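You operate a simulated robot arm through the tools that you are given. There is no shell and no other tool. Be economical: measure what you need, move in short steps, check, and stop when the job is done.

You are at the controls of a simulated two-armed robot. One attempt, no reset.

## Task
Pick up the white bottle with one hand, pass it to the other hand and put it on the loading stretch of the roller line. Set down upright: white bottle.

It is judged by the outcome, as a careful person would: the job done as asked, and still so three seconds after it is handed in. It fails if anything else is knocked over, pushed out of place, dropped, spilled or broken.

## Robot
Two 7-joint arms with two-finger parallel grippers on one trunk, on a base that drives. Base frame: it is fixed to the floor where the robot stands at the start and does not move with it; the origin is under the middle of the robot, x ahead of it, y to its left, z up. Units: m, degrees, N and s.
The left shoulder is at the start at [0.05, 0.177, 1.029], the right one opposite. With the tool pointing down near the work surface each hand reaches from about 0.22 to 0.7 m from the robot's upright axis, wherever it stands, measured 20 degrees to its own side. Places, roughly: loading stretch of the roller line [-2.1, 0.3, 0.7]. Payload 3.43 kg a hand.
The tool frame of a hand sits at the grasp point between the pads (the TCP): z along the fingers, y along the line on which they close. The tips reach 0.034 m beyond it. The gripper opens to 0.128 m. The fingers are 0.024 m wide and 0.012 m thick; the gripper's body (0.048 by 0.13 m) begins 0.096 m behind the TCP.
Orientation is that of the tool frame in the base frame, as a unit quaternion [w, x, y, z]. With the fingers straight down and closing along the base's y, the tool's x points along the base's -x, its y along +y and its z along -z.

## Interface
- The arms move only by the tool apply_moves. It takes "left_commands", "right_commands" or both (then of equal length, played together; a hand with none holds still); each is a list of rows, each an object (a shift or turn left out is 0, a gripper value left out holds the last) with "delta_pos": the shift along the tool's x, y, z in m, a list of three; "rot": the turn, a rotation vector about the tool's x, y, z in degrees, a list of three; "claw": the finger opening in m, from 0 to 0.128. In form: [{"delta_pos": [tx, ty, tz], "rot": [wx, wy, wz], "claw": claw}, ...]. A call has 1 to 10 rows; each row shifts and turns the commanded pose from where the row before left it, along the tool's axes as they then stand. Each row takes 0.2 s and may step no farther than 0.05 m and 8.6 degrees from the row before; otherwise, or with a gripper value out of range, the whole call is refused. Where a pose cannot be reached the arm comes as near as it can. A force on the tool above 40 N (or 10 N above the force at the start of the call, whichever is more), or a blocked arm, ends the call early, and 0.2 s more pass. The fingers move at their own pace (about 0.108 m/s each) and stop on an object; they squeeze with about 35 N. The grip force told is the motor's: it shows also when the fingers shut on nothing. Time passes only in rows, and 0.2 s behind the last, so rows that do not move let the fingers close. It gives the time, the measured TCP pose, the force on the tool (base axes), the opening and the grip force at its end, in the units of the frame above (readings bear some noise), with the torque about the TCP (base axes, N m) and any sound that the robot's microphone picked up.
- Cameras (640 x 400 px; columns grow to the right, rows downward): "scene" is now at [0.1647, -0.0066, 1.2108]; the picture's right is [-0.12, -0.99, 0.00], its down [-0.46, 0.06, -0.88] and it looks along [0.88, -0.11, -0.47] (base axes); focal length 269 px, centre (320, 200). "left" rides on the left gripper at [0.076, 0.011, -0.16] in its tool frame; the picture's right is [-0.15, 0.99, 0.00], its down [-0.88, -0.13, -0.46] and it looks along [-0.45, -0.07, 0.89] (tool axes); focal length 234 px, centre (320, 200). "right" rides on the right gripper at [0.076, -0.011, -0.16] in its tool frame; the picture's right is [0.15, 0.99, 0.00], its down [-0.88, 0.13, -0.46] and it looks along [-0.45, 0.07, 0.89] (tool axes); focal length 234 px, centre (320, 200). There is no depth. A picture from a camera that has moved, and an enlarged one, comes with that camera's place and axes in the base frame and with its lens. The place of the scene camera against the robot may be out by one fixed shift of up to 0.012 m in any direction.
- snapshot(camera): a new picture of that camera. It takes no simulated time.
- lift_body(by): slides the trunk up (or, below 0, down) by that many m; the arms and the scene camera ride with it, the base frame stays. It gives what a move gives, with no picture.
- roll_base(legs): drives the robot by 1 to 6 legs, each [ahead, turn to the left] in m and degrees, along the robot's own axes; the way and the turn of a leg run together, so that a leg with both is an arc; at most 1.5 m and 180 degrees a leg. The arms and the cameras ride along, it lands a little off, and it stops where it bumps. It gives what a move gives.
- head_to(pan, tilt): turns the head with the scene camera to pan (to the left, within 80 degrees either way) and tilt (down, from -29 to 69), counted from straight ahead of the robot. It gives what a move gives.
- inspect(camera, box): a new picture of the part [left, top, right, bottom] of that camera's present view, enlarged. It takes no simulated time.
- sign_off(): hands the job in; it is judged then, once.

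Work in short steps. Places have to be worked out from the pictures, the camera data and where the tool is seen: move nearer, look again, correct. Check each grasp and each placing, and mend what went wrong. You have 120 turns and 100 pictures in all, those below and enlarged ones among them. Open the grippers and draw the arms clear of the work before you hand the job in, unless the task says otherwise; then end with one line.

The tools are called after "Request:" by a JSON object that holds its "op" and its "data". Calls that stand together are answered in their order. apply_moves: Moves the arms, as the interface text tells. Its arguments: {"type":"object","properties":{"left_commands":{"type":"array","items":{"type":"object","properties":{"delta_pos":{"type":"array","items":{"type":"number"}},"rot":{"type":"array","items":{"type":"number"}},"claw":{"type":"number"}}}},"right_commands":{"type":"array","items":{"type":"object","properties":{"delta_pos":{"type":"array","items":{"type":"number"}},"rot":{"type":"array","items":{"type":"number"}},"claw":{"type":"number"}}}}},"required":[]} The other tools are called the same way: lift_body (by) slides the trunk up or down; roll_base (legs) drives the base; head_to (pan, tilt) turns the head that bears the scene camera; snapshot (camera) takes a picture; inspect (camera, box) takes an enlarged picture of a part of a camera's view; sign_off () hands the job in.

At the start:

```text
clock: 0.0
left_tool_pos: [0.5044, 0.0614, 1.0265]
left_tcp_rot: [0.0, 0.001, 1.0, 0.0]
left_contact_force: [0.1, -0.6, -0.5]
left_wrist_torque: [-0.02, -0.01, 0.01]
left_finger_gap: 0.128
left_finger_force: 0.1
right_tool_pos: [0.441, -0.2506, 1.0108]
right_tcp_rot: [0.0, -0.001, 1.0, 0.0]
right_contact_force: [0.6, -0.4, 0.6]
right_wrist_torque: [0.04, -0.03, 0.03]
right_finger_gap: 0.128
right_finger_force: 0.0
trunk travel left (down, up): [-0.2, 0.201]
robot x, y, heading: [0.0025, -0.0005, 0.1]
head pan, tilt: [-7.2, 27.9]
```

scene: 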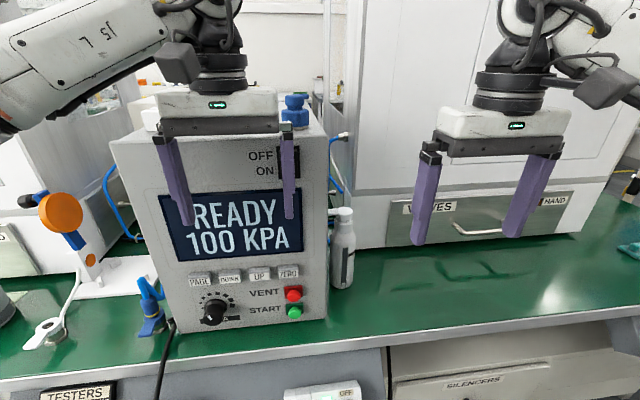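
right: 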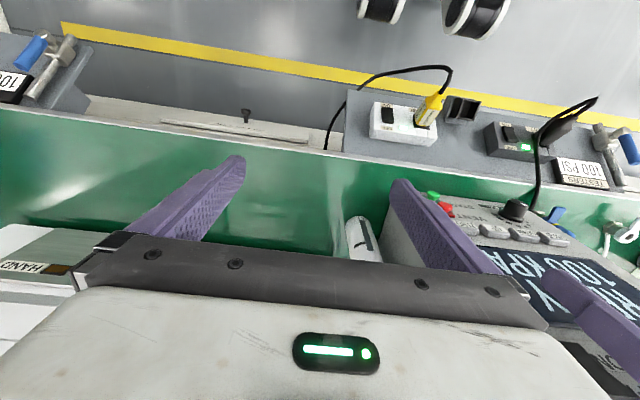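
left: 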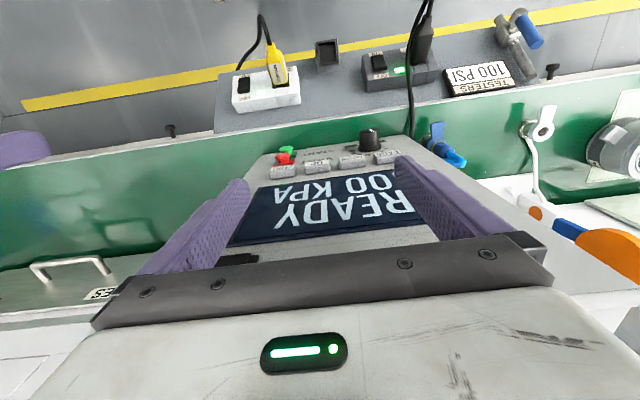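

The bottle stands right of the tester, at roughly (0.64, -0.13). I'll enlarge it to judge its clearances.

Request:
{"op": "inspect", "data": {"camera": "scene", "box": [260, 120, 440, 330]}}

Request:
{"op": "inspect", "data": {"camera": "right", "box": [220, 120, 540, 320]}}

```text
1.90 times, centred on (350, 225) of scene
camera zoom: at [0.1647, -0.0066, 1.2108], right [-0.12, -0.99, 0.0], down [-0.46, 0.06, -0.88], along [0.88, -0.11, -0.47], focal length 513 px, centre (263, 152)
```

zoom: 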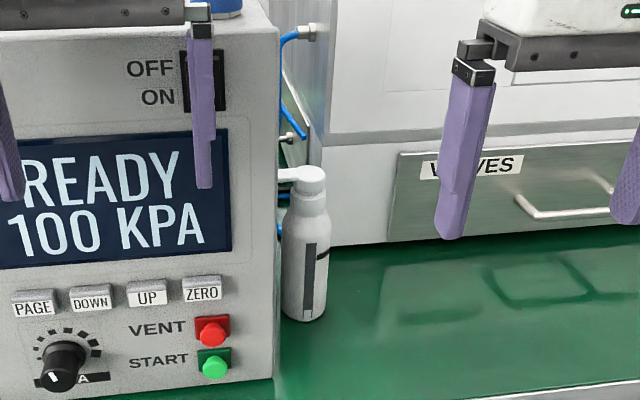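

```text
2.00 times, centred on (380, 220) of right
camera zoom: at [0.3668, -0.2626, 1.1677], right [-0.15, 0.99, 0.0], down [0.88, 0.13, 0.46], along [0.45, 0.07, -0.89], focal length 468 px, centre (200, 160)
```

zoom: 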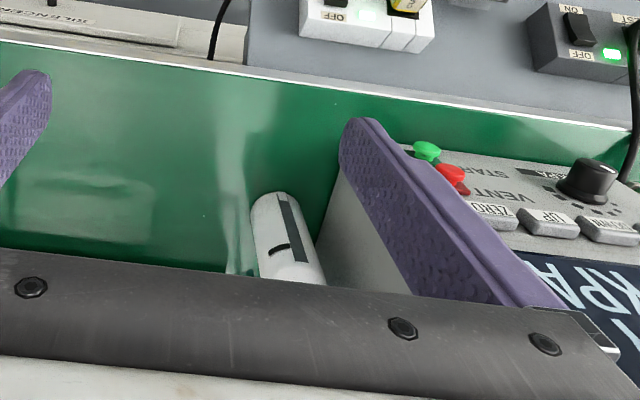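

The bottle is about 0.03 m from the tester, so closing along x is best. Before choosing the grips I want to see the roller line behind, so I look to both sides before moving.

Request:
{"op": "head_to", "data": {"pan": 80, "tilt": 25}}

Request:
{"op": "snapshot", "data": {"camera": "scene"}}

```text
clock: 1.6
left_tool_pos: [0.5058, 0.0617, 1.0267]
left_tcp_rot: [0.0, -0.001, 1.0, 0.0]
left_contact_force: [0.6, 0.8, -0.2]
left_wrist_torque: [-0.02, 0.0, -0.01]
left_finger_gap: 0.128
left_finger_force: 0.1
right_tool_pos: [0.4421, -0.2519, 1.0109]
right_tcp_rot: [0.0, 0.0, 1.0, 0.0]
right_contact_force: [0.6, -0.6, 0.3]
right_wrist_torque: [0.0, -0.01, 0.02]
right_finger_gap: 0.1276
right_finger_force: 0.0
trunk travel left (down, up): [-0.2, 0.201]
robot x, y, heading: [-0.001, 0.0038, -0.1]
head pan, tilt: [80.0, 25.0]
```

```text
94 pictures are left
camera scene: at [0.0903, 0.0955, 1.2155], right [0.98, -0.17, 0.0], down [-0.07, -0.42, -0.91], along [0.16, 0.89, -0.42], focal length 269 px, centre (320, 200)
```

scene: 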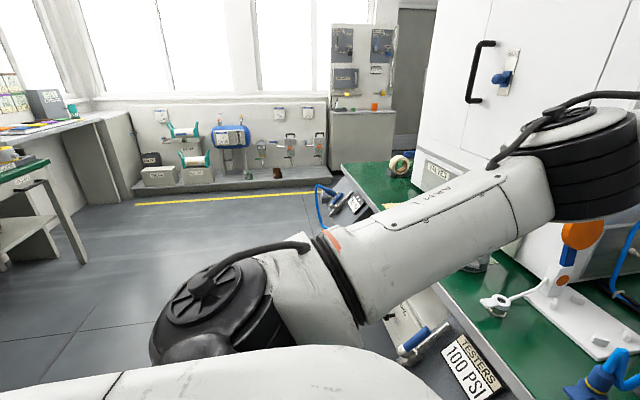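

The aisle to the left is clear. I'll back up, turn left and look at the roller line.

Request:
{"op": "roll_base", "data": {"legs": [[-0.4, 0], [0, 110]]}}

Request:
{"op": "head_to", "data": {"pan": 60, "tilt": 20}}

Request:
{"op": "snapshot", "data": {"camera": "scene"}}

```text
clock: 8.6
left_tool_pos: [-0.6123, 0.4583, 1.0275]
left_tcp_rot: [0.0, 0.813, -0.583, 0.0]
left_contact_force: [-0.2, 0.5, 0.2]
left_wrist_torque: [-0.03, -0.03, 0.0]
left_finger_gap: 0.128
left_finger_force: 0.1
right_tool_pos: [-0.2955, 0.4993, 1.0087]
right_tcp_rot: [0.001, 0.812, -0.583, -0.001]
right_contact_force: [0.5, -0.1, -0.1]
right_wrist_torque: [0.03, -0.01, 0.01]
right_finger_gap: 0.1279
right_finger_force: 0.0
trunk travel left (down, up): [-0.2, 0.201]
robot x, y, heading: [-0.3914, 0.0019, 108.6]
head pan, tilt: [80.0, 25.0]
```

```text
clock: 9.4
left_tool_pos: [-0.6119, 0.4574, 1.0274]
left_tcp_rot: [0.0, 0.812, -0.583, 0.0]
left_contact_force: [-0.5, 0.4, 0.5]
left_wrist_torque: [-0.05, 0.01, 0.02]
left_finger_gap: 0.1281
left_finger_force: 0.0
right_tool_pos: [-0.2958, 0.4968, 1.0093]
right_tcp_rot: [0.001, 0.812, -0.584, 0.0]
right_contact_force: [0.0, -0.5, 0.0]
right_wrist_torque: [-0.02, 0.02, 0.02]
right_finger_gap: 0.1277
right_finger_force: 0.1
trunk travel left (down, up): [-0.2, 0.201]
robot x, y, heading: [-0.3925, -0.0014, 108.4]
head pan, tilt: [60.0, 20.0]
```

```text
93 pictures are left
camera scene: at [-0.5026, 0.0889, 1.2235], right [0.2, 0.98, 0.0], down [0.34, -0.07, -0.94], along [-0.92, 0.18, -0.34], focal length 269 px, centre (320, 200)
```

scene: 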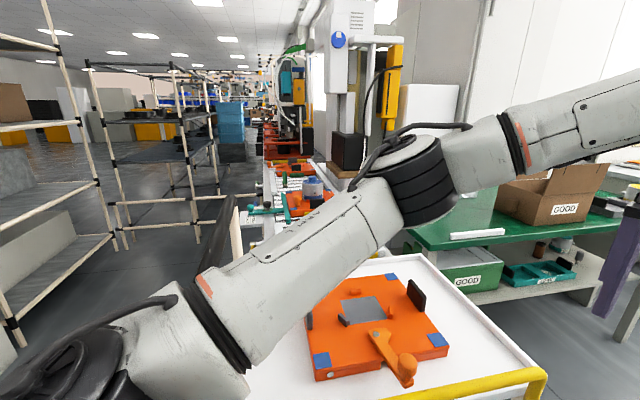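

The arm hides the line, and a white trolley stands in front of it. I'll turn further for an open view.

Request:
{"op": "roll_base", "data": {"legs": [[0, 65]]}}

Request:
{"op": "head_to", "data": {"pan": 0, "tilt": 22}}

Request:
{"op": "snapshot", "data": {"camera": "scene"}}

```text
clock: 12.7
left_tool_pos: [-0.9012, 0.0036, 1.0262]
left_tcp_rot: [0.0, 0.998, -0.064, 0.001]
left_contact_force: [0.1, 0.8, -0.6]
left_wrist_torque: [0.03, -0.04, -0.01]
left_finger_gap: 0.1281
left_finger_force: 0.1
right_tool_pos: [-0.7987, 0.3037, 1.0091]
right_tcp_rot: [0.0, 0.998, -0.065, 0.0]
right_contact_force: [0.1, 0.3, 0.5]
right_wrist_torque: [-0.02, 0.02, 0.01]
right_finger_gap: 0.1282
right_finger_force: 0.1
trunk travel left (down, up): [-0.2, 0.201]
robot x, y, heading: [-0.3932, -0.0015, 172.5]
head pan, tilt: [60.0, 20.0]
```

```text
clock: 13.9
left_tool_pos: [-0.9007, 0.0032, 1.0283]
left_tcp_rot: [0.0, 0.998, -0.064, -0.001]
left_contact_force: [0.4, 0.3, -0.2]
left_wrist_torque: [-0.01, 0.01, 0.02]
left_finger_gap: 0.1278
left_finger_force: 0.0
right_tool_pos: [-0.7982, 0.3051, 1.0096]
right_tcp_rot: [0.002, 0.998, -0.064, -0.001]
right_contact_force: [-0.5, 0.2, 0.8]
right_wrist_torque: [-0.02, 0.02, 0.04]
right_finger_gap: 0.128
right_finger_force: 0.1
trunk travel left (down, up): [-0.2, 0.201]
robot x, y, heading: [-0.389, -0.0017, 172.7]
head pan, tilt: [0.0, 22.0]
```

```text
92 pictures are left
camera scene: at [-0.5504, 0.0251, 1.2203], right [0.13, 0.99, 0.0], down [0.37, -0.05, -0.93], along [-0.92, 0.12, -0.37], focal length 269 px, centre (320, 200)
```

scene: 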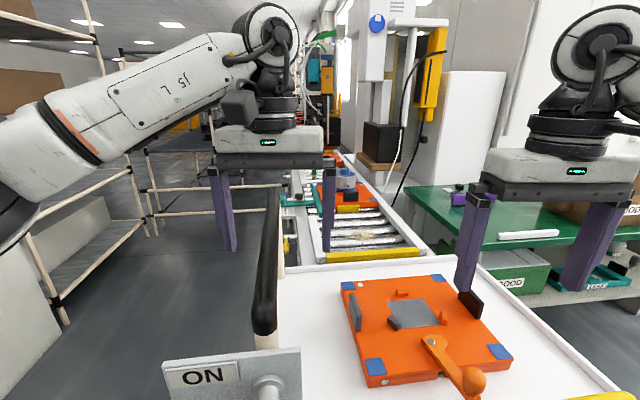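

I'll enlarge the roller line to see where the loading stretch is and what's in the way.

Request:
{"op": "inspect", "data": {"camera": "scene", "box": [260, 130, 480, 270]}}

Request:
{"op": "snapshot", "data": {"camera": "right"}}

Request:
{"op": "snapshot", "data": {"camera": "left"}}

```text
2.86 times, centred on (370, 200) of scene
camera zoom: at [-0.5504, 0.0251, 1.2203], right [0.13, 0.99, 0.0], down [0.37, -0.05, -0.93], along [-0.92, 0.12, -0.37], focal length 769 px, centre (177, 200)
```

zoom: 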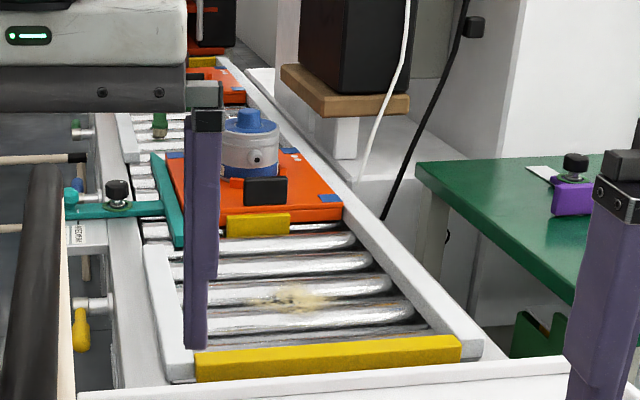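

```text
90 pictures are left
camera right: at [-0.7216, 0.3057, 1.1678], right [0.02, -1.0, 0.0], down [-0.89, -0.02, 0.46], along [-0.46, -0.01, -0.89], focal length 234 px, centre (320, 200)
```

right: 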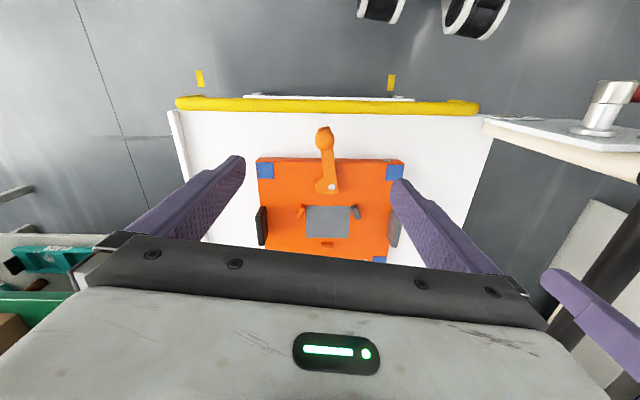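

```text
89 pictures are left
camera left: at [-0.8283, -0.0172, 1.185], right [-0.27, -0.96, 0.0], down [-0.86, 0.24, 0.46], along [-0.44, 0.12, -0.89], focal length 234 px, centre (320, 200)
```

left: 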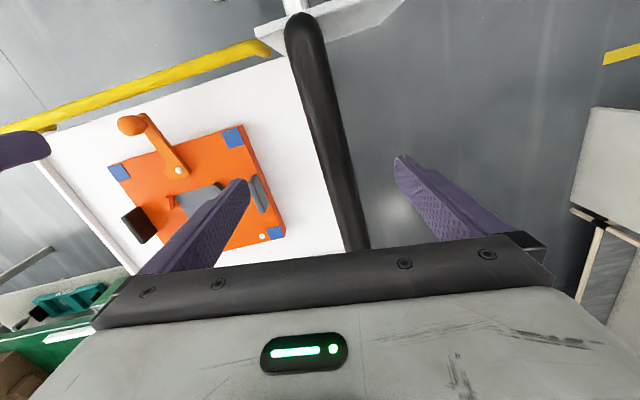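

The line has bare rollers, orange pallets and a trolley at its near end; I'll settle the exact stretch later. My plan is a top-down right-hand pick closing along x, then a tilted side grip by the left hand for placing. I pre-rotate the right hand and pull the left hand back while in the open.

Request:
{"op": "apply_moves", "data": {"left_commands": [{"delta_pos": [0.04, 0.03, 0]}, {"delta_pos": [0.04, 0.03, 0]}, {"delta_pos": [0.04, 0.03, 0]}, {"delta_pos": [0.02, 0.03, 0]}, {}, {}, {}, {}, {}, {}], "right_commands": [{"rot": [0, 0, -8.5]}, {"rot": [0, 0, -8.5]}, {"rot": [0, 0, -8.5]}, {"rot": [0, 0, -8.5]}, {"rot": [0, 0, -8.5]}, {"rot": [0, 0, -8.5]}, {"rot": [0, 0, -8.5]}, {"rot": [0, 0, -8.5]}, {"rot": [0, 0, -8.5]}, {"rot": [0, 0, -8.5]}]}}

Request:
{"op": "roll_base", "data": {"legs": [[0, -172.7]]}}

Request:
{"op": "head_to", "data": {"pan": -8, "tilt": 28}}

Request:
{"op": "snapshot", "data": {"camera": "scene"}}

```text
clock: 16.1
left_tool_pos: [-0.7765, -0.1319, 1.0286]
left_tcp_rot: [0.0, 0.998, -0.064, 0.0]
left_contact_force: [0.3, 0.4, 0.0]
left_wrist_torque: [-0.03, 0.0, -0.02]
left_finger_gap: 0.128
left_finger_force: 0.1
right_tool_pos: [-0.6856, 0.1809, 0.9758]
right_tcp_rot: [0.0, 0.78, 0.626, -0.001]
right_contact_force: [0.2, 0.0, -0.1]
right_wrist_torque: [0.0, 0.01, 0.01]
right_finger_gap: 0.1281
right_finger_force: 0.0
right hand out of reach, approached as far as the arm can: row 6, 7, 8, 9, 10
trunk travel left (down, up): [-0.2, 0.201]
robot x, y, heading: [-0.3923, 0.002, 172.4]
head pan, tilt: [0.0, 22.0]
```

```text
clock: 23.5
left_tool_pos: [-0.0398, 0.1961, 1.0289]
left_tcp_rot: [0.0, -0.025, 1.0, 0.0]
left_contact_force: [-0.4, 0.7, 1.1]
left_wrist_torque: [0.05, 0.03, -0.01]
left_finger_gap: 0.1278
left_finger_force: 0.0
right_tool_pos: [-0.0729, -0.1269, 0.9748]
right_tcp_rot: [0.001, -0.692, 0.722, 0.0]
right_contact_force: [-0.9, -0.3, -0.6]
right_wrist_torque: [0.0, -0.03, -0.03]
right_finger_gap: 0.128
right_finger_force: 0.0
trunk travel left (down, up): [-0.2, 0.201]
robot x, y, heading: [-0.3894, -0.0025, 3.2]
head pan, tilt: [0.0, 22.0]
```

```text
clock: 24.2
left_tool_pos: [-0.0392, 0.1972, 1.029]
left_tcp_rot: [0.0, -0.024, 1.0, -0.001]
left_contact_force: [0.6, 0.2, -0.2]
left_wrist_torque: [0.0, 0.01, -0.01]
left_finger_gap: 0.1279
left_finger_force: 0.1
right_tool_pos: [-0.0733, -0.1272, 0.9757]
right_tcp_rot: [0.001, -0.692, 0.722, 0.001]
right_contact_force: [0.2, -0.2, 0.0]
right_wrist_torque: [0.0, -0.01, -0.03]
right_finger_gap: 0.1279
right_finger_force: 0.1
trunk travel left (down, up): [-0.2, 0.201]
robot x, y, heading: [-0.3926, -0.0012, 2.9]
head pan, tilt: [-8.0, 28.0]
```

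```text
88 pictures are left
camera scene: at [-0.2282, -0.0005, 1.2107], right [-0.09, -1.0, 0.0], down [-0.47, 0.04, -0.88], along [0.88, -0.08, -0.47], focal length 269 px, centre (320, 200)
```

scene: 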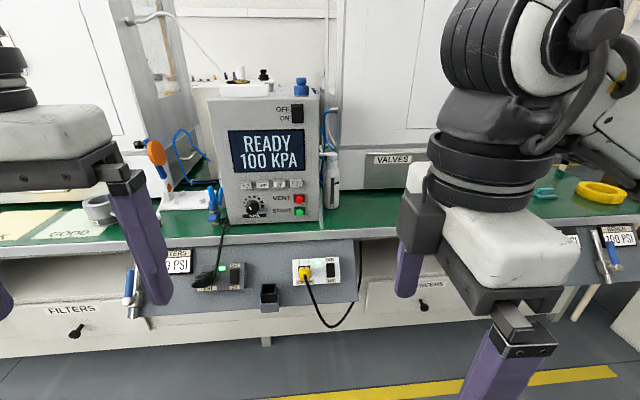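

The right hand is almost at the wanted yaw. I'll straighten the heading and drive back to the bench.

Request:
{"op": "roll_base", "data": {"legs": [[0.42, -3.0]]}}

Request:
{"op": "snapshot", "data": {"camera": "scene"}}

Request:
{"op": "snapshot", "data": {"camera": "right"}}

```text
clock: 26.8
left_tool_pos: [0.399, 0.1916, 1.0297]
left_tcp_rot: [0.0, -0.001, 1.0, 0.0]
left_contact_force: [1.1, -0.3, 0.5]
left_wrist_torque: [0.01, 0.02, -0.03]
left_finger_gap: 0.1278
left_finger_force: 0.1
right_tool_pos: [0.349, -0.1322, 0.9747]
right_tcp_rot: [0.001, -0.676, 0.737, 0.0]
right_contact_force: [-0.2, 0.5, -0.7]
right_wrist_torque: [0.01, 0.03, 0.05]
right_finger_gap: 0.128
right_finger_force: 0.0
trunk travel left (down, up): [-0.2, 0.201]
robot x, y, heading: [0.0315, 0.0114, 0.2]
head pan, tilt: [-8.0, 28.0]
```

```text
87 pictures are left
camera scene: at [0.1998, 0.0026, 1.2106], right [-0.14, -0.99, 0.0], down [-0.47, 0.06, -0.88], along [0.87, -0.12, -0.47], focal length 269 px, centre (320, 200)
```

scene: 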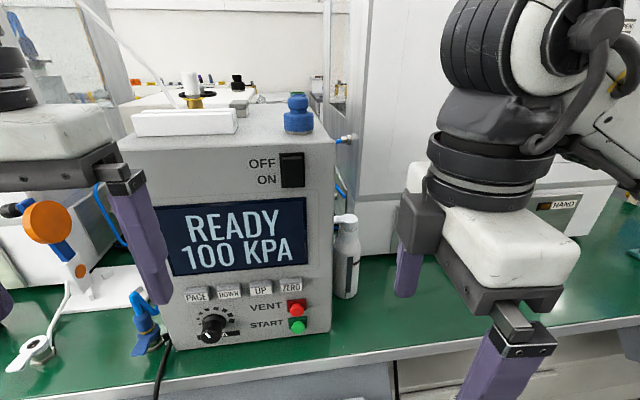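

```text
86 pictures are left
camera right: at [0.3538, -0.2085, 1.1335], right [-1.0, -0.06, 0.0], down [-0.05, 0.89, 0.46], along [-0.02, 0.46, -0.89], focal length 234 px, centre (320, 200)
```

right: 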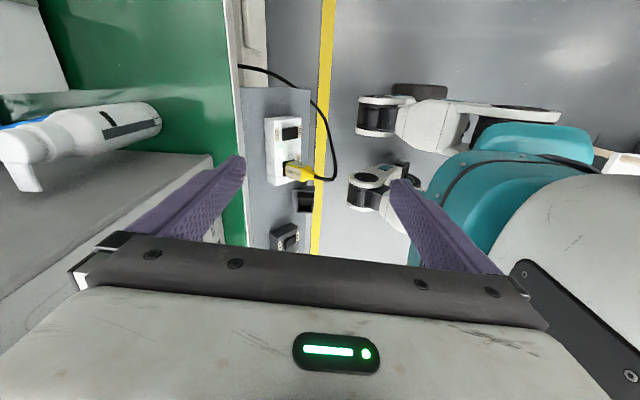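

The right camera now sees the bottle side-on, so I'll enlarge that to get its profile.

Request:
{"op": "inspect", "data": {"camera": "right", "box": [0, 60, 240, 210]}}

Request:
{"op": "inspect", "data": {"camera": "scene", "box": [290, 200, 410, 310]}}

```text
2.67 times, centred on (120, 135) of right
camera zoom: at [0.3538, -0.2085, 1.1335], right [-1.0, -0.06, 0.0], down [-0.05, 0.89, 0.46], along [-0.02, 0.46, -0.89], focal length 624 px, centre (853, 373)
```

zoom: 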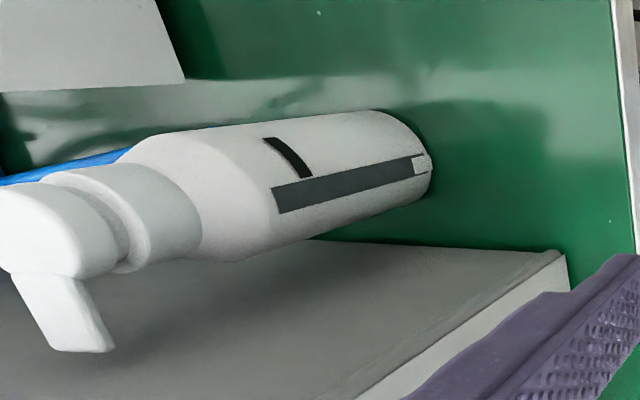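

```text
3.64 times, centred on (350, 255) of scene
camera zoom: at [0.1998, 0.0026, 1.2106], right [-0.14, -0.99, 0.0], down [-0.47, 0.06, -0.88], along [0.87, -0.12, -0.47], focal length 979 px, centre (211, 0)
```

zoom: 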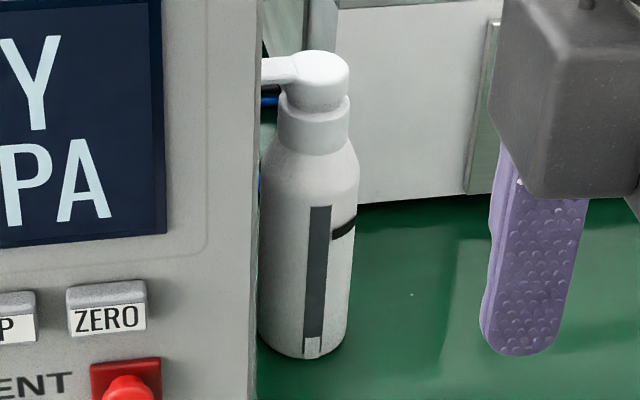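

The estimates agree: base centre ≈ (0.654, -0.124, 0.708), straight body up to ≈0.84, head top ≈0.92, tester face at y ≈ -0.073. A straight-down wrist would scrape the tester. So I'll lean the hand 30° with the wrist toward -y, starting by moving right and tilting.

Request:
{"op": "apply_moves", "data": {"right_commands": [{"delta_pos": [0.03, -0.02, 0], "rot": [0, -6, 0]}, {"delta_pos": [0.03, -0.02, 0], "rot": [0, -6, 0]}, {"delta_pos": [0.03, -0.02, 0], "rot": [0, -6, 0]}, {"delta_pos": [0.02, -0.02, 0], "rot": [0, -6, 0]}, {"delta_pos": [0.0, -0.02, 0], "rot": [0, -6, 0]}, {}]}}

```text
clock: 28.2
left_tool_pos: [0.3988, 0.1894, 1.0279]
left_tcp_rot: [0.001, -0.001, 1.0, 0.0]
left_contact_force: [-0.2, -0.4, 0.1]
left_wrist_torque: [0.0, -0.02, 0.02]
left_finger_gap: 0.1279
left_finger_force: 0.0
right_tool_pos: [0.3193, -0.1384, 0.9791]
right_tcp_rot: [0.193, -0.651, 0.714, 0.174]
right_contact_force: [-0.1, 0.1, -0.3]
right_wrist_torque: [0.01, -0.03, 0.0]
right_finger_gap: 0.128
right_finger_force: 0.0
right hand out of reach, approached as far as the arm can: row 1, 2, 3, 4, 5
trunk travel left (down, up): [-0.2, 0.201]
robot x, y, heading: [0.0336, 0.0083, 0.0]
head pan, tilt: [-8.0, 28.0]
```

That yaw runs into the wrist limits. The natural one for the right arm is the opposite, with the camera on top while pointing left, so I'll undo the tilt and rotate back.

Request:
{"op": "apply_moves", "data": {"right_commands": [{"delta_pos": [0, 0.02, 0], "rot": [0, 6, 0]}, {"delta_pos": [-0.02, 0.02, 0], "rot": [0, 6, 0]}, {"delta_pos": [-0.03, 0.02, 0], "rot": [0, 6, 0]}, {"delta_pos": [-0.03, 0.02, 0], "rot": [0, 6, 0]}, {"delta_pos": [-0.03, 0.02, 0.0], "rot": [0, 6, 0]}, {"rot": [0, 0, 8.5]}, {"rot": [0, 0, 8.5]}, {"rot": [0, 0, 8.5]}, {"rot": [0, 0, 8.5]}, {"rot": [0, 0, 8.5]}]}}

Request:
{"op": "apply_moves", "data": {"right_commands": [{"rot": [0, 0, 8.5]}, {"rot": [0, 0, 8.5]}, {"rot": [0, 0, 8.5]}, {"rot": [0, 0, 8.5]}, {"rot": [0, 0, 8.5]}, {}]}}

```text
clock: 29.2
left_tool_pos: [0.3988, 0.1892, 1.0293]
left_tcp_rot: [0.0, -0.001, 1.0, -0.001]
left_contact_force: [-0.5, 0.4, -0.3]
left_wrist_torque: [0.03, 0.02, 0.0]
left_finger_gap: 0.1276
left_finger_force: 0.2
right_tool_pos: [0.2539, -0.0601, 1.0041]
right_tcp_rot: [0.044, -0.669, 0.741, 0.035]
right_contact_force: [33.1, 16.9, 2.4]
right_wrist_torque: [-1.81, 3.59, -0.74]
right_finger_gap: 0.1108
right_finger_force: 0.0
trunk travel left (down, up): [-0.2, 0.201]
robot x, y, heading: [0.0375, 0.0116, 0.2]
head pan, tilt: [-8.0, 28.0]
stopped in row 5 (right hand): the force on the tool passed its limit (the readings are from after the stop); the commanded pose is now the measured one
```

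```text
clock: 30.6
left_tool_pos: [0.3985, 0.1908, 1.0291]
left_tcp_rot: [0.0, 0.0, 1.0, 0.0]
left_contact_force: [0.0, -1.6, -0.2]
left_wrist_torque: [0.01, 0.01, -0.01]
left_finger_gap: 0.128
left_finger_force: 0.1
right_tool_pos: [0.2495, -0.0608, 1.0024]
right_tcp_rot: [0.028, -0.361, 0.931, 0.047]
right_contact_force: [0.5, 0.0, -0.3]
right_wrist_torque: [0.0, 0.01, -0.02]
right_finger_gap: 0.1277
right_finger_force: 0.1
trunk travel left (down, up): [-0.2, 0.201]
robot x, y, heading: [0.0355, 0.009, 0.1]
head pan, tilt: [-8.0, 28.0]
```

The finger brushed the robot's own trunk; nothing else was touched. I move the hand outward to open space and then continue rotating.

Request:
{"op": "apply_moves", "data": {"right_commands": [{"delta_pos": [0.003, -0.045, 0]}, {"delta_pos": [0.003, -0.045, 0]}, {"delta_pos": [0.003, -0.045, 0]}, {"delta_pos": [0.003, -0.045, 0]}, {"delta_pos": [0.003, -0.045, 0]}, {"rot": [0, 0, 8.5]}, {"rot": [0, 0, 8.5]}, {"rot": [0, 0, 8.5]}, {"rot": [0, 0, 8.5]}, {"rot": [0, 0, 8.5]}]}}

Request:
{"op": "apply_moves", "data": {"right_commands": [{"rot": [0, 0, 8.5]}, {"rot": [0, 0, 8.5]}, {"rot": [0, 0, 8.5]}, {"rot": [0, 0, 8.5]}, {"rot": [0, 0, 8.5]}, {"rot": [0, 0, 8.5]}, {"rot": [0, 0, 8.5]}, {"rot": [0, 0, 8.5]}, {}]}}

```text
clock: 32.8
left_tool_pos: [0.3992, 0.1907, 1.0287]
left_tcp_rot: [0.001, -0.001, 1.0, 0.001]
left_contact_force: [-0.6, -0.2, 0.1]
left_wrist_torque: [0.02, -0.02, 0.0]
left_finger_gap: 0.1281
left_finger_force: 0.1
right_tool_pos: [0.3914, -0.2361, 0.9878]
right_tcp_rot: [0.009, 0.001, 0.999, 0.053]
right_contact_force: [-0.3, 0.0, 0.2]
right_wrist_torque: [-0.03, -0.02, 0.0]
right_finger_gap: 0.128
right_finger_force: 0.1
trunk travel left (down, up): [-0.2, 0.201]
robot x, y, heading: [0.0356, 0.01, 0.2]
head pan, tilt: [-8.0, 28.0]
```

```text
clock: 34.8
left_tool_pos: [0.3995, 0.1919, 1.0295]
left_tcp_rot: [0.0, 0.0, 1.0, 0.0]
left_contact_force: [-0.6, -0.1, 0.4]
left_wrist_torque: [-0.02, -0.03, 0.0]
left_finger_gap: 0.1279
left_finger_force: 0.0
right_tool_pos: [0.3915, -0.2359, 0.9858]
right_tcp_rot: [-0.023, 0.56, 0.827, 0.049]
right_contact_force: [-0.1, -0.2, -0.3]
right_wrist_torque: [-0.05, 0.0, 0.03]
right_finger_gap: 0.1282
right_finger_force: 0.1
trunk travel left (down, up): [-0.2, 0.201]
robot x, y, heading: [0.0374, 0.007, 0.1]
head pan, tilt: [-8.0, 28.0]
```

No limits this way. I finish the yaw and lean the hand toward +y by 30° total.

Request:
{"op": "apply_moves", "data": {"right_commands": [{"rot": [0, 0, 7.3]}, {"rot": [0, 0, 7.3]}, {"rot": [0, 0, 7.3]}, {"rot": [0, 6, 0]}, {"rot": [0, 6, 0]}, {"rot": [0, 6, 0]}, {"rot": [0, 6, 0]}, {}]}}

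```text
clock: 36.6
left_tool_pos: [0.3985, 0.191, 1.0289]
left_tcp_rot: [0.0, -0.001, 1.0, 0.0]
left_contact_force: [0.3, -0.3, -0.1]
left_wrist_torque: [-0.02, 0.02, 0.0]
left_finger_gap: 0.1281
left_finger_force: 0.0
right_tool_pos: [0.3923, -0.2371, 0.987]
right_tcp_rot: [-0.178, 0.682, 0.683, 0.191]
right_contact_force: [0.3, 0.1, -0.3]
right_wrist_torque: [-0.04, -0.01, -0.02]
right_finger_gap: 0.1279
right_finger_force: 0.0
trunk travel left (down, up): [-0.2, 0.201]
robot x, y, heading: [0.0367, 0.0094, -0.2]
head pan, tilt: [-8.0, 28.0]
```

Orientation is as wanted. Moving to the pre-grasp about 0.15 m back along the approach axis, then looking.

Request:
{"op": "apply_moves", "data": {"right_commands": [{"delta_pos": [0.003, 0.043, 0]}, {"delta_pos": [0.003, 0.043, 0]}, {"delta_pos": [0.003, 0.043, 0]}, {"delta_pos": [0.003, 0.043, 0.01]}, {"delta_pos": [0.003, 0.043, 0.015]}, {"delta_pos": [0, 0.043, 0.02]}, {}]}}

Request:
{"op": "snapshot", "data": {"camera": "right"}}

Request:
{"op": "snapshot", "data": {"camera": "scene"}}

```text
clock: 38.2
left_tool_pos: [0.3996, 0.1909, 1.0297]
left_tcp_rot: [0.0, 0.0, 1.0, 0.0]
left_contact_force: [0.2, 0.1, 0.3]
left_wrist_torque: [-0.04, -0.05, -0.02]
left_finger_gap: 0.1282
left_finger_force: 0.0
right_tool_pos: [0.653, -0.2013, 0.9606]
right_tcp_rot: [-0.177, 0.681, 0.685, 0.189]
right_contact_force: [0.2, -0.7, 0.9]
right_wrist_torque: [0.01, 0.0, 0.01]
right_finger_gap: 0.1279
right_finger_force: 0.1
trunk travel left (down, up): [-0.2, 0.201]
robot x, y, heading: [0.0327, 0.0131, 0.2]
head pan, tilt: [-8.0, 28.0]
```

```text
83 pictures are left
camera right: at [0.6391, -0.2155, 1.1344], right [0.99, 0.13, 0.09], down [0.13, -0.99, -0.04], along [0.09, 0.06, -0.99], focal length 234 px, centre (320, 200)
```

right: 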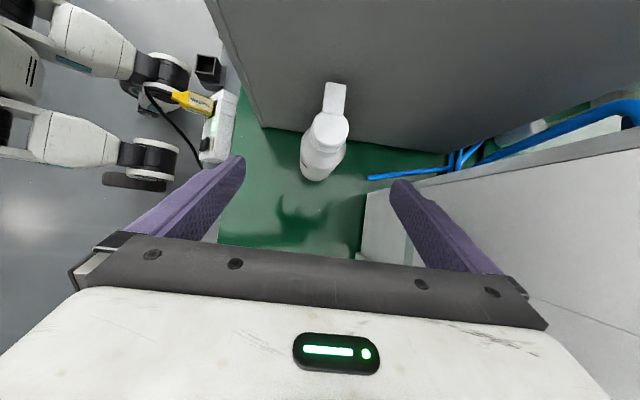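

```text
82 pictures are left
camera scene: at [0.1996, 0.0025, 1.2107], right [-0.14, -0.99, 0.0], down [-0.47, 0.06, -0.88], along [0.87, -0.12, -0.47], focal length 269 px, centre (320, 200)
```

scene: 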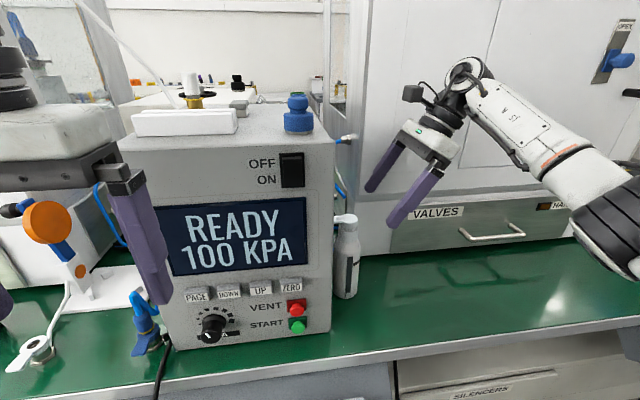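

The bottle is centred between the fingers, with its axis at x≈0.660, y≈-0.125. I advance 0.10 m along the approach axis and recheck.

Request:
{"op": "apply_moves", "data": {"right_commands": [{"delta_pos": [-0.001, 0.006, 0.03]}, {"delta_pos": [0, 0, 0.035]}, {"delta_pos": [0, 0, 0.035]}, {}]}}

Request:
{"op": "snapshot", "data": {"camera": "right"}}

Request:
{"op": "inspect", "data": {"camera": "scene", "box": [280, 120, 480, 310]}}

```text
clock: 39.2
left_tool_pos: [0.3983, 0.1906, 1.029]
left_tcp_rot: [0.001, 0.0, 1.0, 0.0]
left_contact_force: [-0.3, -0.3, -0.8]
left_wrist_torque: [0.05, -0.01, -0.03]
left_finger_gap: 0.1281
left_finger_force: 0.1
right_tool_pos: [0.6589, -0.1508, 0.8719]
right_tcp_rot: [-0.177, 0.682, 0.684, 0.19]
right_contact_force: [0.5, -0.8, 0.2]
right_wrist_torque: [0.01, 0.01, 0.0]
right_finger_gap: 0.1281
right_finger_force: 0.1
trunk travel left (down, up): [-0.2, 0.201]
robot x, y, heading: [0.037, 0.0123, 0.0]
head pan, tilt: [-8.0, 28.0]
```

```text
81 pictures are left
camera right: at [0.6451, -0.1669, 1.0464], right [0.99, 0.13, 0.09], down [0.13, -0.99, -0.05], along [0.08, 0.06, -0.99], focal length 234 px, centre (320, 200)
```

right: 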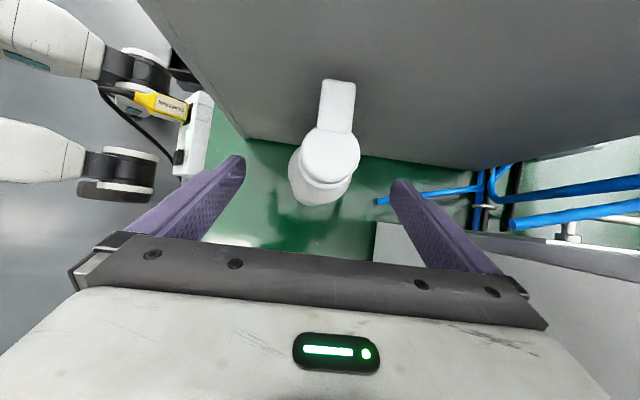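

```text
2.11 times, centred on (380, 215) of scene
camera zoom: at [0.1997, 0.0026, 1.2107], right [-0.14, -0.99, 0.0], down [-0.47, 0.06, -0.88], along [0.87, -0.12, -0.47], focal length 567 px, centre (194, 168)
```

zoom: 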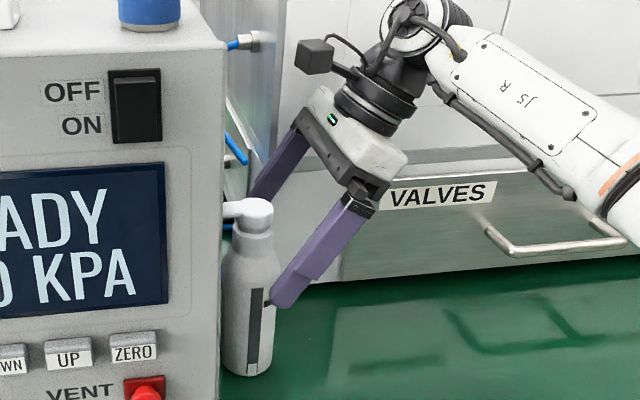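

Axis is (0.659, -0.13). The last 0.045 m leaves the palm just clear of the pump head; I close gently after arriving.

Request:
{"op": "apply_moves", "data": {"right_commands": [{"delta_pos": [-0.001, 0.001, 0.022]}, {"delta_pos": [-0.001, 0, 0.022]}, {}]}}

Request:
{"op": "snapshot", "data": {"camera": "right"}}

Request:
{"op": "inspect", "data": {"camera": "scene", "box": [280, 120, 480, 310]}}

```text
clock: 40.0
left_tool_pos: [0.3983, 0.1898, 1.0292]
left_tcp_rot: [0.0, -0.001, 1.0, 0.0]
left_contact_force: [-0.6, -0.7, 0.5]
left_wrist_torque: [0.02, 0.01, -0.01]
left_finger_gap: 0.1281
left_finger_force: 0.0
right_tool_pos: [0.6589, -0.1305, 0.8336]
right_tcp_rot: [-0.178, 0.682, 0.684, 0.19]
right_contact_force: [-0.2, -0.3, 0.1]
right_wrist_torque: [0.02, -0.03, 0.0]
right_finger_gap: 0.1278
right_finger_force: 0.0
trunk travel left (down, up): [-0.2, 0.201]
robot x, y, heading: [0.0332, 0.0068, 0.1]
head pan, tilt: [-8.0, 28.0]
```

```text
79 pictures are left
camera right: at [0.646, -0.1459, 1.0078], right [0.99, 0.13, 0.09], down [0.13, -0.99, -0.05], along [0.08, 0.06, -0.99], focal length 234 px, centre (320, 200)
```

right: 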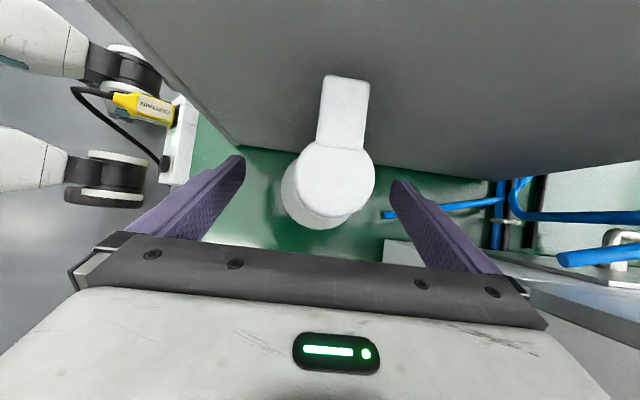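

```text
2.11 times, centred on (380, 215) of scene
camera zoom: at [0.1996, 0.0026, 1.2107], right [-0.14, -0.99, 0.0], down [-0.47, 0.06, -0.88], along [0.87, -0.12, -0.47], focal length 567 px, centre (194, 168)
```

zoom: 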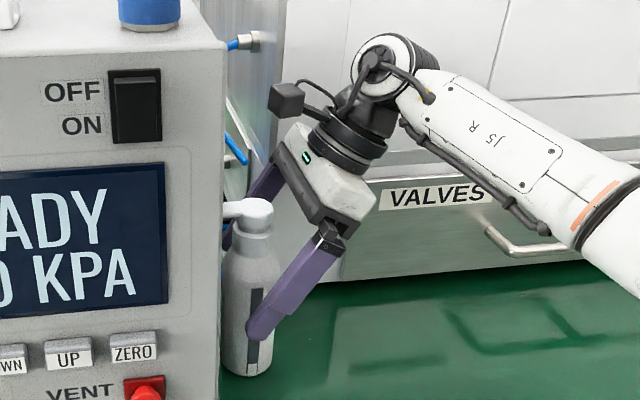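

Images suggest the axis is ~7 mm further toward +y. I shift that much and close the fingers.

Request:
{"op": "apply_moves", "data": {"right_commands": [{"delta_pos": [0.006, 0.001, 0.0035]}, {"claw": 0.09}, {"claw": 0.06}, {"claw": 0.04}, {"claw": 0.04}, {"claw": 0.04}]}}

Request:
{"op": "snapshot", "data": {"camera": "right"}}

Request:
{"op": "inspect", "data": {"camera": "scene", "box": [280, 120, 480, 310]}}

```text
clock: 41.4
left_tool_pos: [0.399, 0.1912, 1.0296]
left_tcp_rot: [0.001, -0.001, 1.0, -0.001]
left_contact_force: [0.3, 0.3, -0.5]
left_wrist_torque: [0.05, 0.0, 0.0]
left_finger_gap: 0.1278
left_finger_force: 0.1
right_tool_pos: [0.6601, -0.1248, 0.8345]
right_tcp_rot: [-0.178, 0.681, 0.684, 0.189]
right_contact_force: [-1.6, 0.2, 1.1]
right_wrist_torque: [0.02, 0.22, 0.0]
right_finger_gap: 0.0578
right_finger_force: 35.0
trunk travel left (down, up): [-0.2, 0.201]
robot x, y, heading: [0.0358, 0.0096, -0.1]
head pan, tilt: [-8.0, 28.0]
```

```text
77 pictures are left
camera right: at [0.6471, -0.139, 1.0084], right [0.99, 0.13, 0.09], down [0.13, -0.99, -0.05], along [0.08, 0.06, -0.99], focal length 234 px, centre (320, 200)
```

right: 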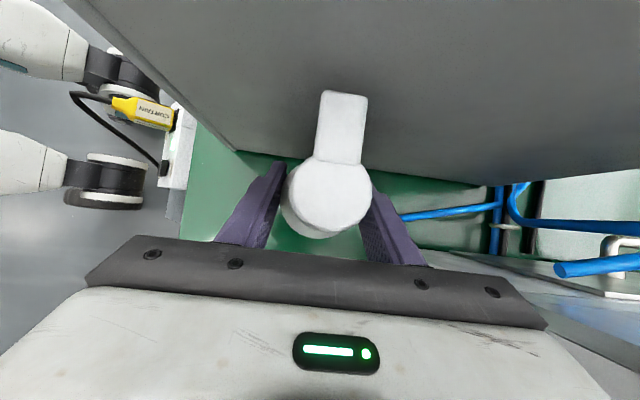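

```text
2.11 times, centred on (380, 215) of scene
camera zoom: at [0.1995, 0.0026, 1.2107], right [-0.14, -0.99, 0.0], down [-0.46, 0.06, -0.88], along [0.87, -0.12, -0.47], focal length 567 px, centre (194, 168)
```

zoom: 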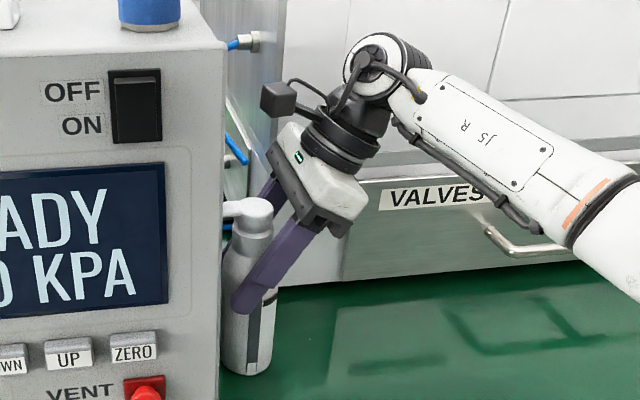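

Grip holds at 0.058 m. I lift straight up a little and check.

Request:
{"op": "apply_moves", "data": {"right_commands": [{"delta_pos": [0.005, 0, -0.0087]}, {"delta_pos": [0.01, 0, -0.0173]}, {"delta_pos": [0.01, 0, -0.0173]}, {}]}}

Request:
{"op": "inspect", "data": {"camera": "scene", "box": [280, 120, 480, 310]}}

```text
clock: 42.4
left_tool_pos: [0.3984, 0.1897, 1.0292]
left_tcp_rot: [0.0, -0.001, 1.0, 0.0]
left_contact_force: [-0.4, -0.2, -0.6]
left_wrist_torque: [-0.01, -0.01, 0.0]
left_finger_gap: 0.128
left_finger_force: 0.0
right_tool_pos: [0.6606, -0.1224, 0.885]
right_tcp_rot: [-0.178, 0.682, 0.684, 0.19]
right_contact_force: [-0.3, -0.4, -1.8]
right_wrist_torque: [0.04, -0.05, -0.02]
right_finger_gap: 0.0576
right_finger_force: 35.2
trunk travel left (down, up): [-0.2, 0.201]
robot x, y, heading: [0.036, 0.0116, -0.1]
head pan, tilt: [-8.0, 28.0]
```

```text
2.11 times, centred on (380, 215) of scene
camera zoom: at [0.1998, 0.0025, 1.2106], right [-0.14, -0.99, 0.0], down [-0.47, 0.06, -0.88], along [0.87, -0.12, -0.47], focal length 567 px, centre (194, 168)
```

zoom: 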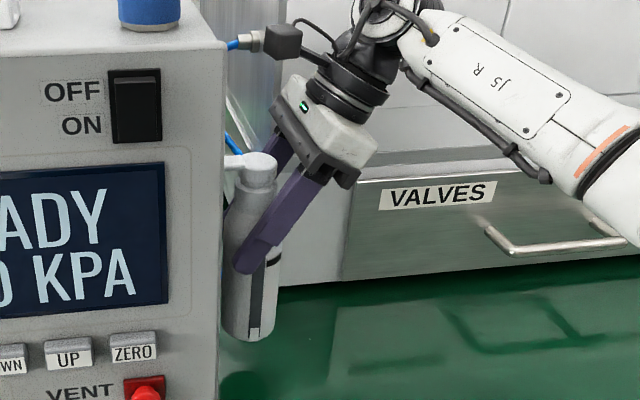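

The bottle is up and upright (~0.15 kg). I move it to the right away from the tester, up, and back toward the robot.

Request:
{"op": "apply_moves", "data": {"right_commands": [{"delta_pos": [-0.026, 0, -0.015]}, {"delta_pos": [-0.026, 0, -0.015]}, {"delta_pos": [-0.026, 0, -0.015]}, {"delta_pos": [0.015, 0, -0.026]}, {"delta_pos": [0.015, 0, -0.026]}, {"delta_pos": [0, -0.04, 0]}, {"delta_pos": [0, -0.04, 0]}, {"delta_pos": [0, -0.04, 0]}, {"delta_pos": [0, -0.04, 0]}, {"delta_pos": [0, -0.03, 0]}]}}

Request:
{"op": "snapshot", "data": {"camera": "scene"}}

```text
clock: 44.6
left_tool_pos: [0.3987, 0.1906, 1.0285]
left_tcp_rot: [0.0, -0.001, 1.0, 0.0]
left_contact_force: [-0.6, 0.6, 0.5]
left_wrist_torque: [0.02, 0.0, -0.02]
left_finger_gap: 0.1279
left_finger_force: 0.0
right_tool_pos: [0.4696, -0.2143, 0.9411]
right_tcp_rot: [-0.177, 0.682, 0.683, 0.19]
right_contact_force: [-0.8, -0.6, -2.6]
right_wrist_torque: [-0.02, -0.01, 0.0]
right_finger_gap: 0.0576
right_finger_force: 35.4
trunk travel left (down, up): [-0.2, 0.201]
robot x, y, heading: [0.0349, 0.0121, 0.2]
head pan, tilt: [-8.0, 28.0]
```

```text
74 pictures are left
camera scene: at [0.1996, 0.0024, 1.2107], right [-0.14, -0.99, 0.0], down [-0.46, 0.06, -0.88], along [0.87, -0.12, -0.47], focal length 269 px, centre (320, 200)
```

scene: 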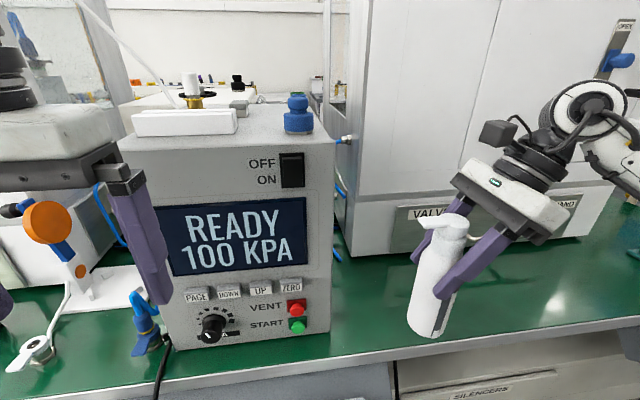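

The bottle is upright and secure. I'll carry it to the roller line's aisle side and look there before choosing how to hand over: back off, turn left to ~224°, then drive part of the way.

Request:
{"op": "roll_base", "data": {"legs": [[-0.4, 0], [0, 120], [0, 104]]}}

Request:
{"op": "head_to", "data": {"pan": 0, "tilt": 30}}

Request:
{"op": "snapshot", "data": {"camera": "scene"}}

```text
clock: 55.6
left_tool_pos: [-0.6076, -0.3172, 1.0294]
left_tcp_rot: [-0.001, 0.971, 0.239, 0.0]
left_contact_force: [-0.1, 0.2, -0.3]
left_wrist_torque: [-0.03, 0.0, 0.0]
left_finger_gap: 0.1279
left_finger_force: 0.1
right_tool_pos: [-0.8587, 0.0179, 0.9374]
right_tcp_rot: [0.13, 0.827, -0.504, 0.212]
right_contact_force: [-0.1, -0.3, -2.5]
right_wrist_torque: [-0.01, 0.0, 0.01]
right_finger_gap: 0.0579
right_finger_force: 35.3
trunk travel left (down, up): [-0.2, 0.201]
robot x, y, heading: [-0.3671, 0.009, -152.4]
head pan, tilt: [-8.0, 28.0]
stopped in leg 3: the force on the tool passed its limit (the readings are from after the stop); the commanded pose is now the measured one
```

```text
clock: 56.3
left_tool_pos: [-0.6081, -0.3183, 1.0286]
left_tcp_rot: [0.0, 0.971, 0.239, 0.001]
left_contact_force: [0.7, -0.5, 0.6]
left_wrist_torque: [0.01, -0.01, 0.05]
left_finger_gap: 0.1279
left_finger_force: 0.0
right_tool_pos: [-0.8588, 0.0177, 0.9383]
right_tcp_rot: [0.13, 0.827, -0.504, 0.213]
right_contact_force: [0.3, 1.1, -3.2]
right_wrist_torque: [-0.08, -0.03, 0.03]
right_finger_gap: 0.0574
right_finger_force: 34.9
trunk travel left (down, up): [-0.2, 0.201]
robot x, y, heading: [-0.3665, 0.0126, -152.5]
head pan, tilt: [0.0, 30.0]
```

```text
73 pictures are left
camera scene: at [-0.5062, -0.0596, 1.2075], right [-0.46, 0.89, 0.0], down [0.44, 0.23, -0.87], along [-0.77, -0.4, -0.5], focal length 269 px, centre (320, 200)
```

scene: 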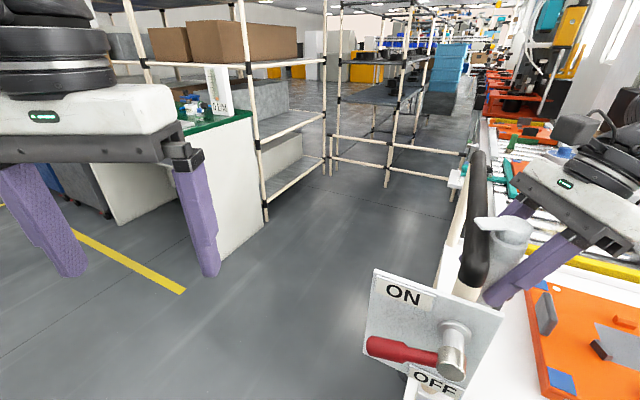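

On the turn the right hand or bottle touched the trolley's black upright handle. I enlarge to see the contact before backing out.

Request:
{"op": "inspect", "data": {"camera": "scene", "box": [400, 120, 640, 330]}}

Request:
{"op": "snapshot", "data": {"camera": "right"}}

```text
1.90 times, centred on (520, 225) of scene
camera zoom: at [-0.5062, -0.0596, 1.2075], right [-0.46, 0.89, 0.0], down [0.44, 0.23, -0.87], along [-0.77, -0.4, -0.5], focal length 513 px, centre (-61, 152)
```

zoom: 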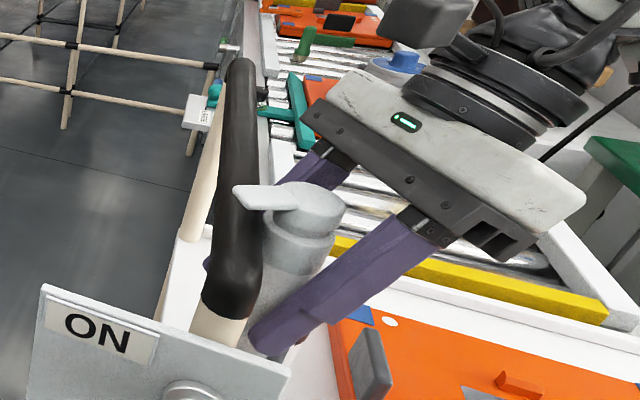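

```text
71 pictures are left
camera right: at [-0.8525, 0.0317, 1.1131], right [-0.82, -0.56, 0.07], down [-0.57, 0.82, -0.03], along [-0.04, -0.06, -1.0], focal length 234 px, centre (320, 200)
```

right: 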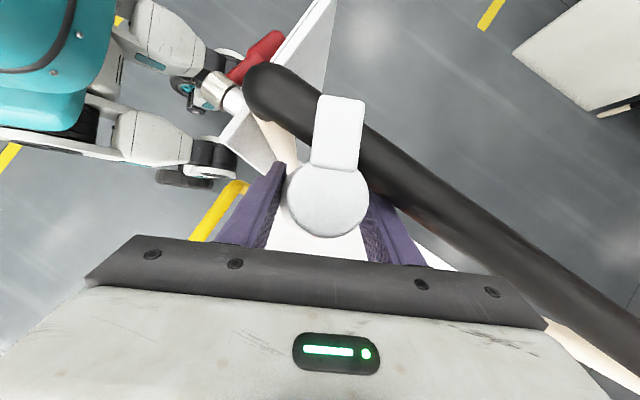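

The bottle is still in place in the grip; it only rests against the rail. I turn back away from it and raise the trunk so that the bottle passes above.

Request:
{"op": "roll_base", "data": {"legs": [[0, -22]]}}

Request:
{"op": "lift_body", "data": {"by": 0.2}}

Request:
{"op": "snapshot", "data": {"camera": "scene"}}

Request:
{"op": "snapshot", "data": {"camera": "right"}}

```text
clock: 57.8
left_tool_pos: [-0.7123, -0.205, 1.0295]
left_tcp_rot: [0.001, 0.999, 0.05, 0.0]
left_contact_force: [0.3, 0.3, -0.2]
left_wrist_torque: [0.0, 0.04, -0.01]
left_finger_gap: 0.1281
left_finger_force: 0.1
right_tool_pos: [-0.8213, 0.1995, 0.9385]
right_tcp_rot: [0.168, 0.716, -0.653, 0.184]
right_contact_force: [0.8, -0.2, -2.3]
right_wrist_torque: [-0.06, -0.01, 0.0]
right_finger_gap: 0.0576
right_finger_force: 35.1
trunk travel left (down, up): [-0.2, 0.201]
robot x, y, heading: [-0.3698, 0.0133, -174.2]
head pan, tilt: [0.0, 30.0]
```

```text
clock: 60.0
left_tool_pos: [-0.7127, -0.2051, 1.2285]
left_tcp_rot: [0.0, 0.999, 0.051, 0.001]
left_contact_force: [-0.5, 0.4, 0.7]
left_wrist_torque: [0.02, -0.03, -0.01]
left_finger_gap: 0.1279
left_finger_force: 0.0
right_tool_pos: [-0.8204, 0.199, 1.1388]
right_tcp_rot: [0.169, 0.715, -0.653, 0.183]
right_contact_force: [0.5, 0.1, -1.8]
right_wrist_torque: [0.01, -0.02, 0.02]
right_finger_gap: 0.0576
right_finger_force: 35.2
trunk travel left (down, up): [-0.4, 0.001]
robot x, y, heading: [-0.369, 0.0106, -174.4]
head pan, tilt: [0.0, 30.0]
```

```text
70 pictures are left
camera scene: at [-0.5237, -0.0015, 1.4074], right [-0.1, 0.99, 0.0], down [0.5, 0.05, -0.87], along [-0.86, -0.09, -0.5], focal length 269 px, centre (320, 200)
```

scene: 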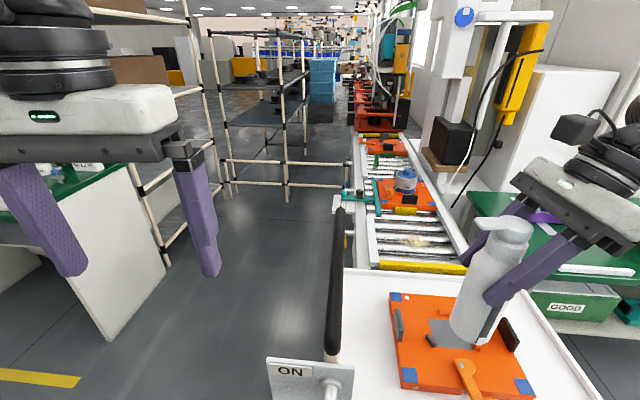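

```text
69 pictures are left
camera right: at [-0.8094, 0.2104, 1.3131], right [-0.97, -0.22, 0.07], down [-0.22, 0.97, -0.03], along [-0.07, -0.04, -1.0], focal length 234 px, centre (320, 200)
```

right: 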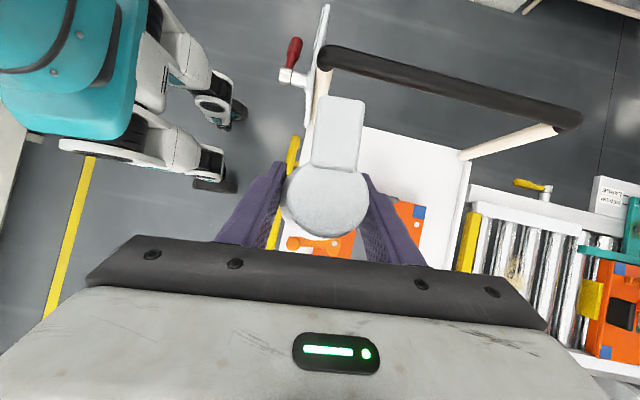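

Clear of the handle; the trolley looks unmoved and still square to the line. I enlarge both views of the line to read the label and find the loading stretch.

Request:
{"op": "inspect", "data": {"camera": "scene", "box": [320, 110, 480, 280]}}

Request:
{"op": "inspect", "data": {"camera": "right", "box": [440, 150, 640, 370]}}

```text
2.35 times, centred on (400, 195) of scene
camera zoom: at [-0.5237, -0.0015, 1.4074], right [-0.1, 0.99, 0.0], down [0.5, 0.05, -0.87], along [-0.86, -0.09, -0.5], focal length 634 px, centre (132, 212)
```

zoom: 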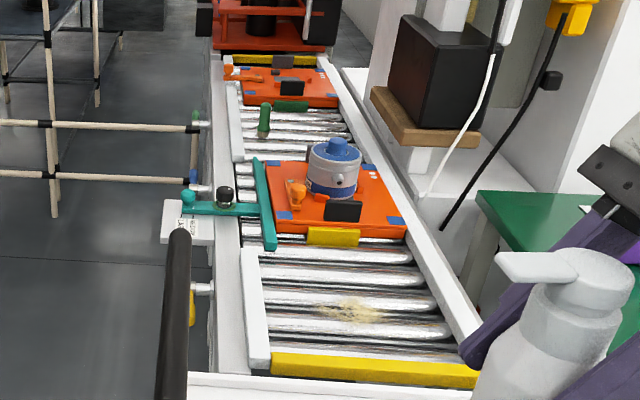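

```text
1.82 times, centred on (540, 260) of right
camera zoom: at [-0.8094, 0.2104, 1.3131], right [-0.97, -0.22, 0.07], down [-0.22, 0.97, -0.03], along [-0.07, -0.04, -1.0], focal length 426 px, centre (-80, 91)
```

zoom: 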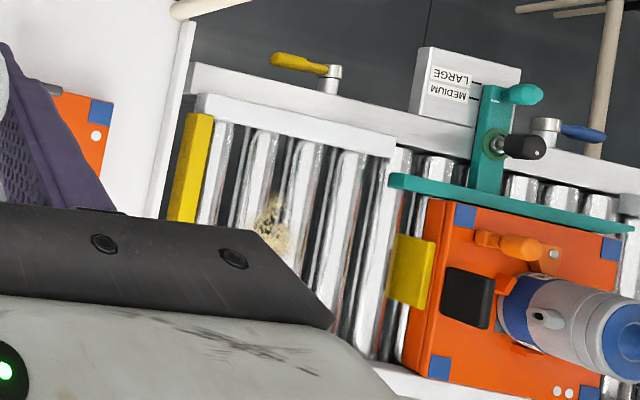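

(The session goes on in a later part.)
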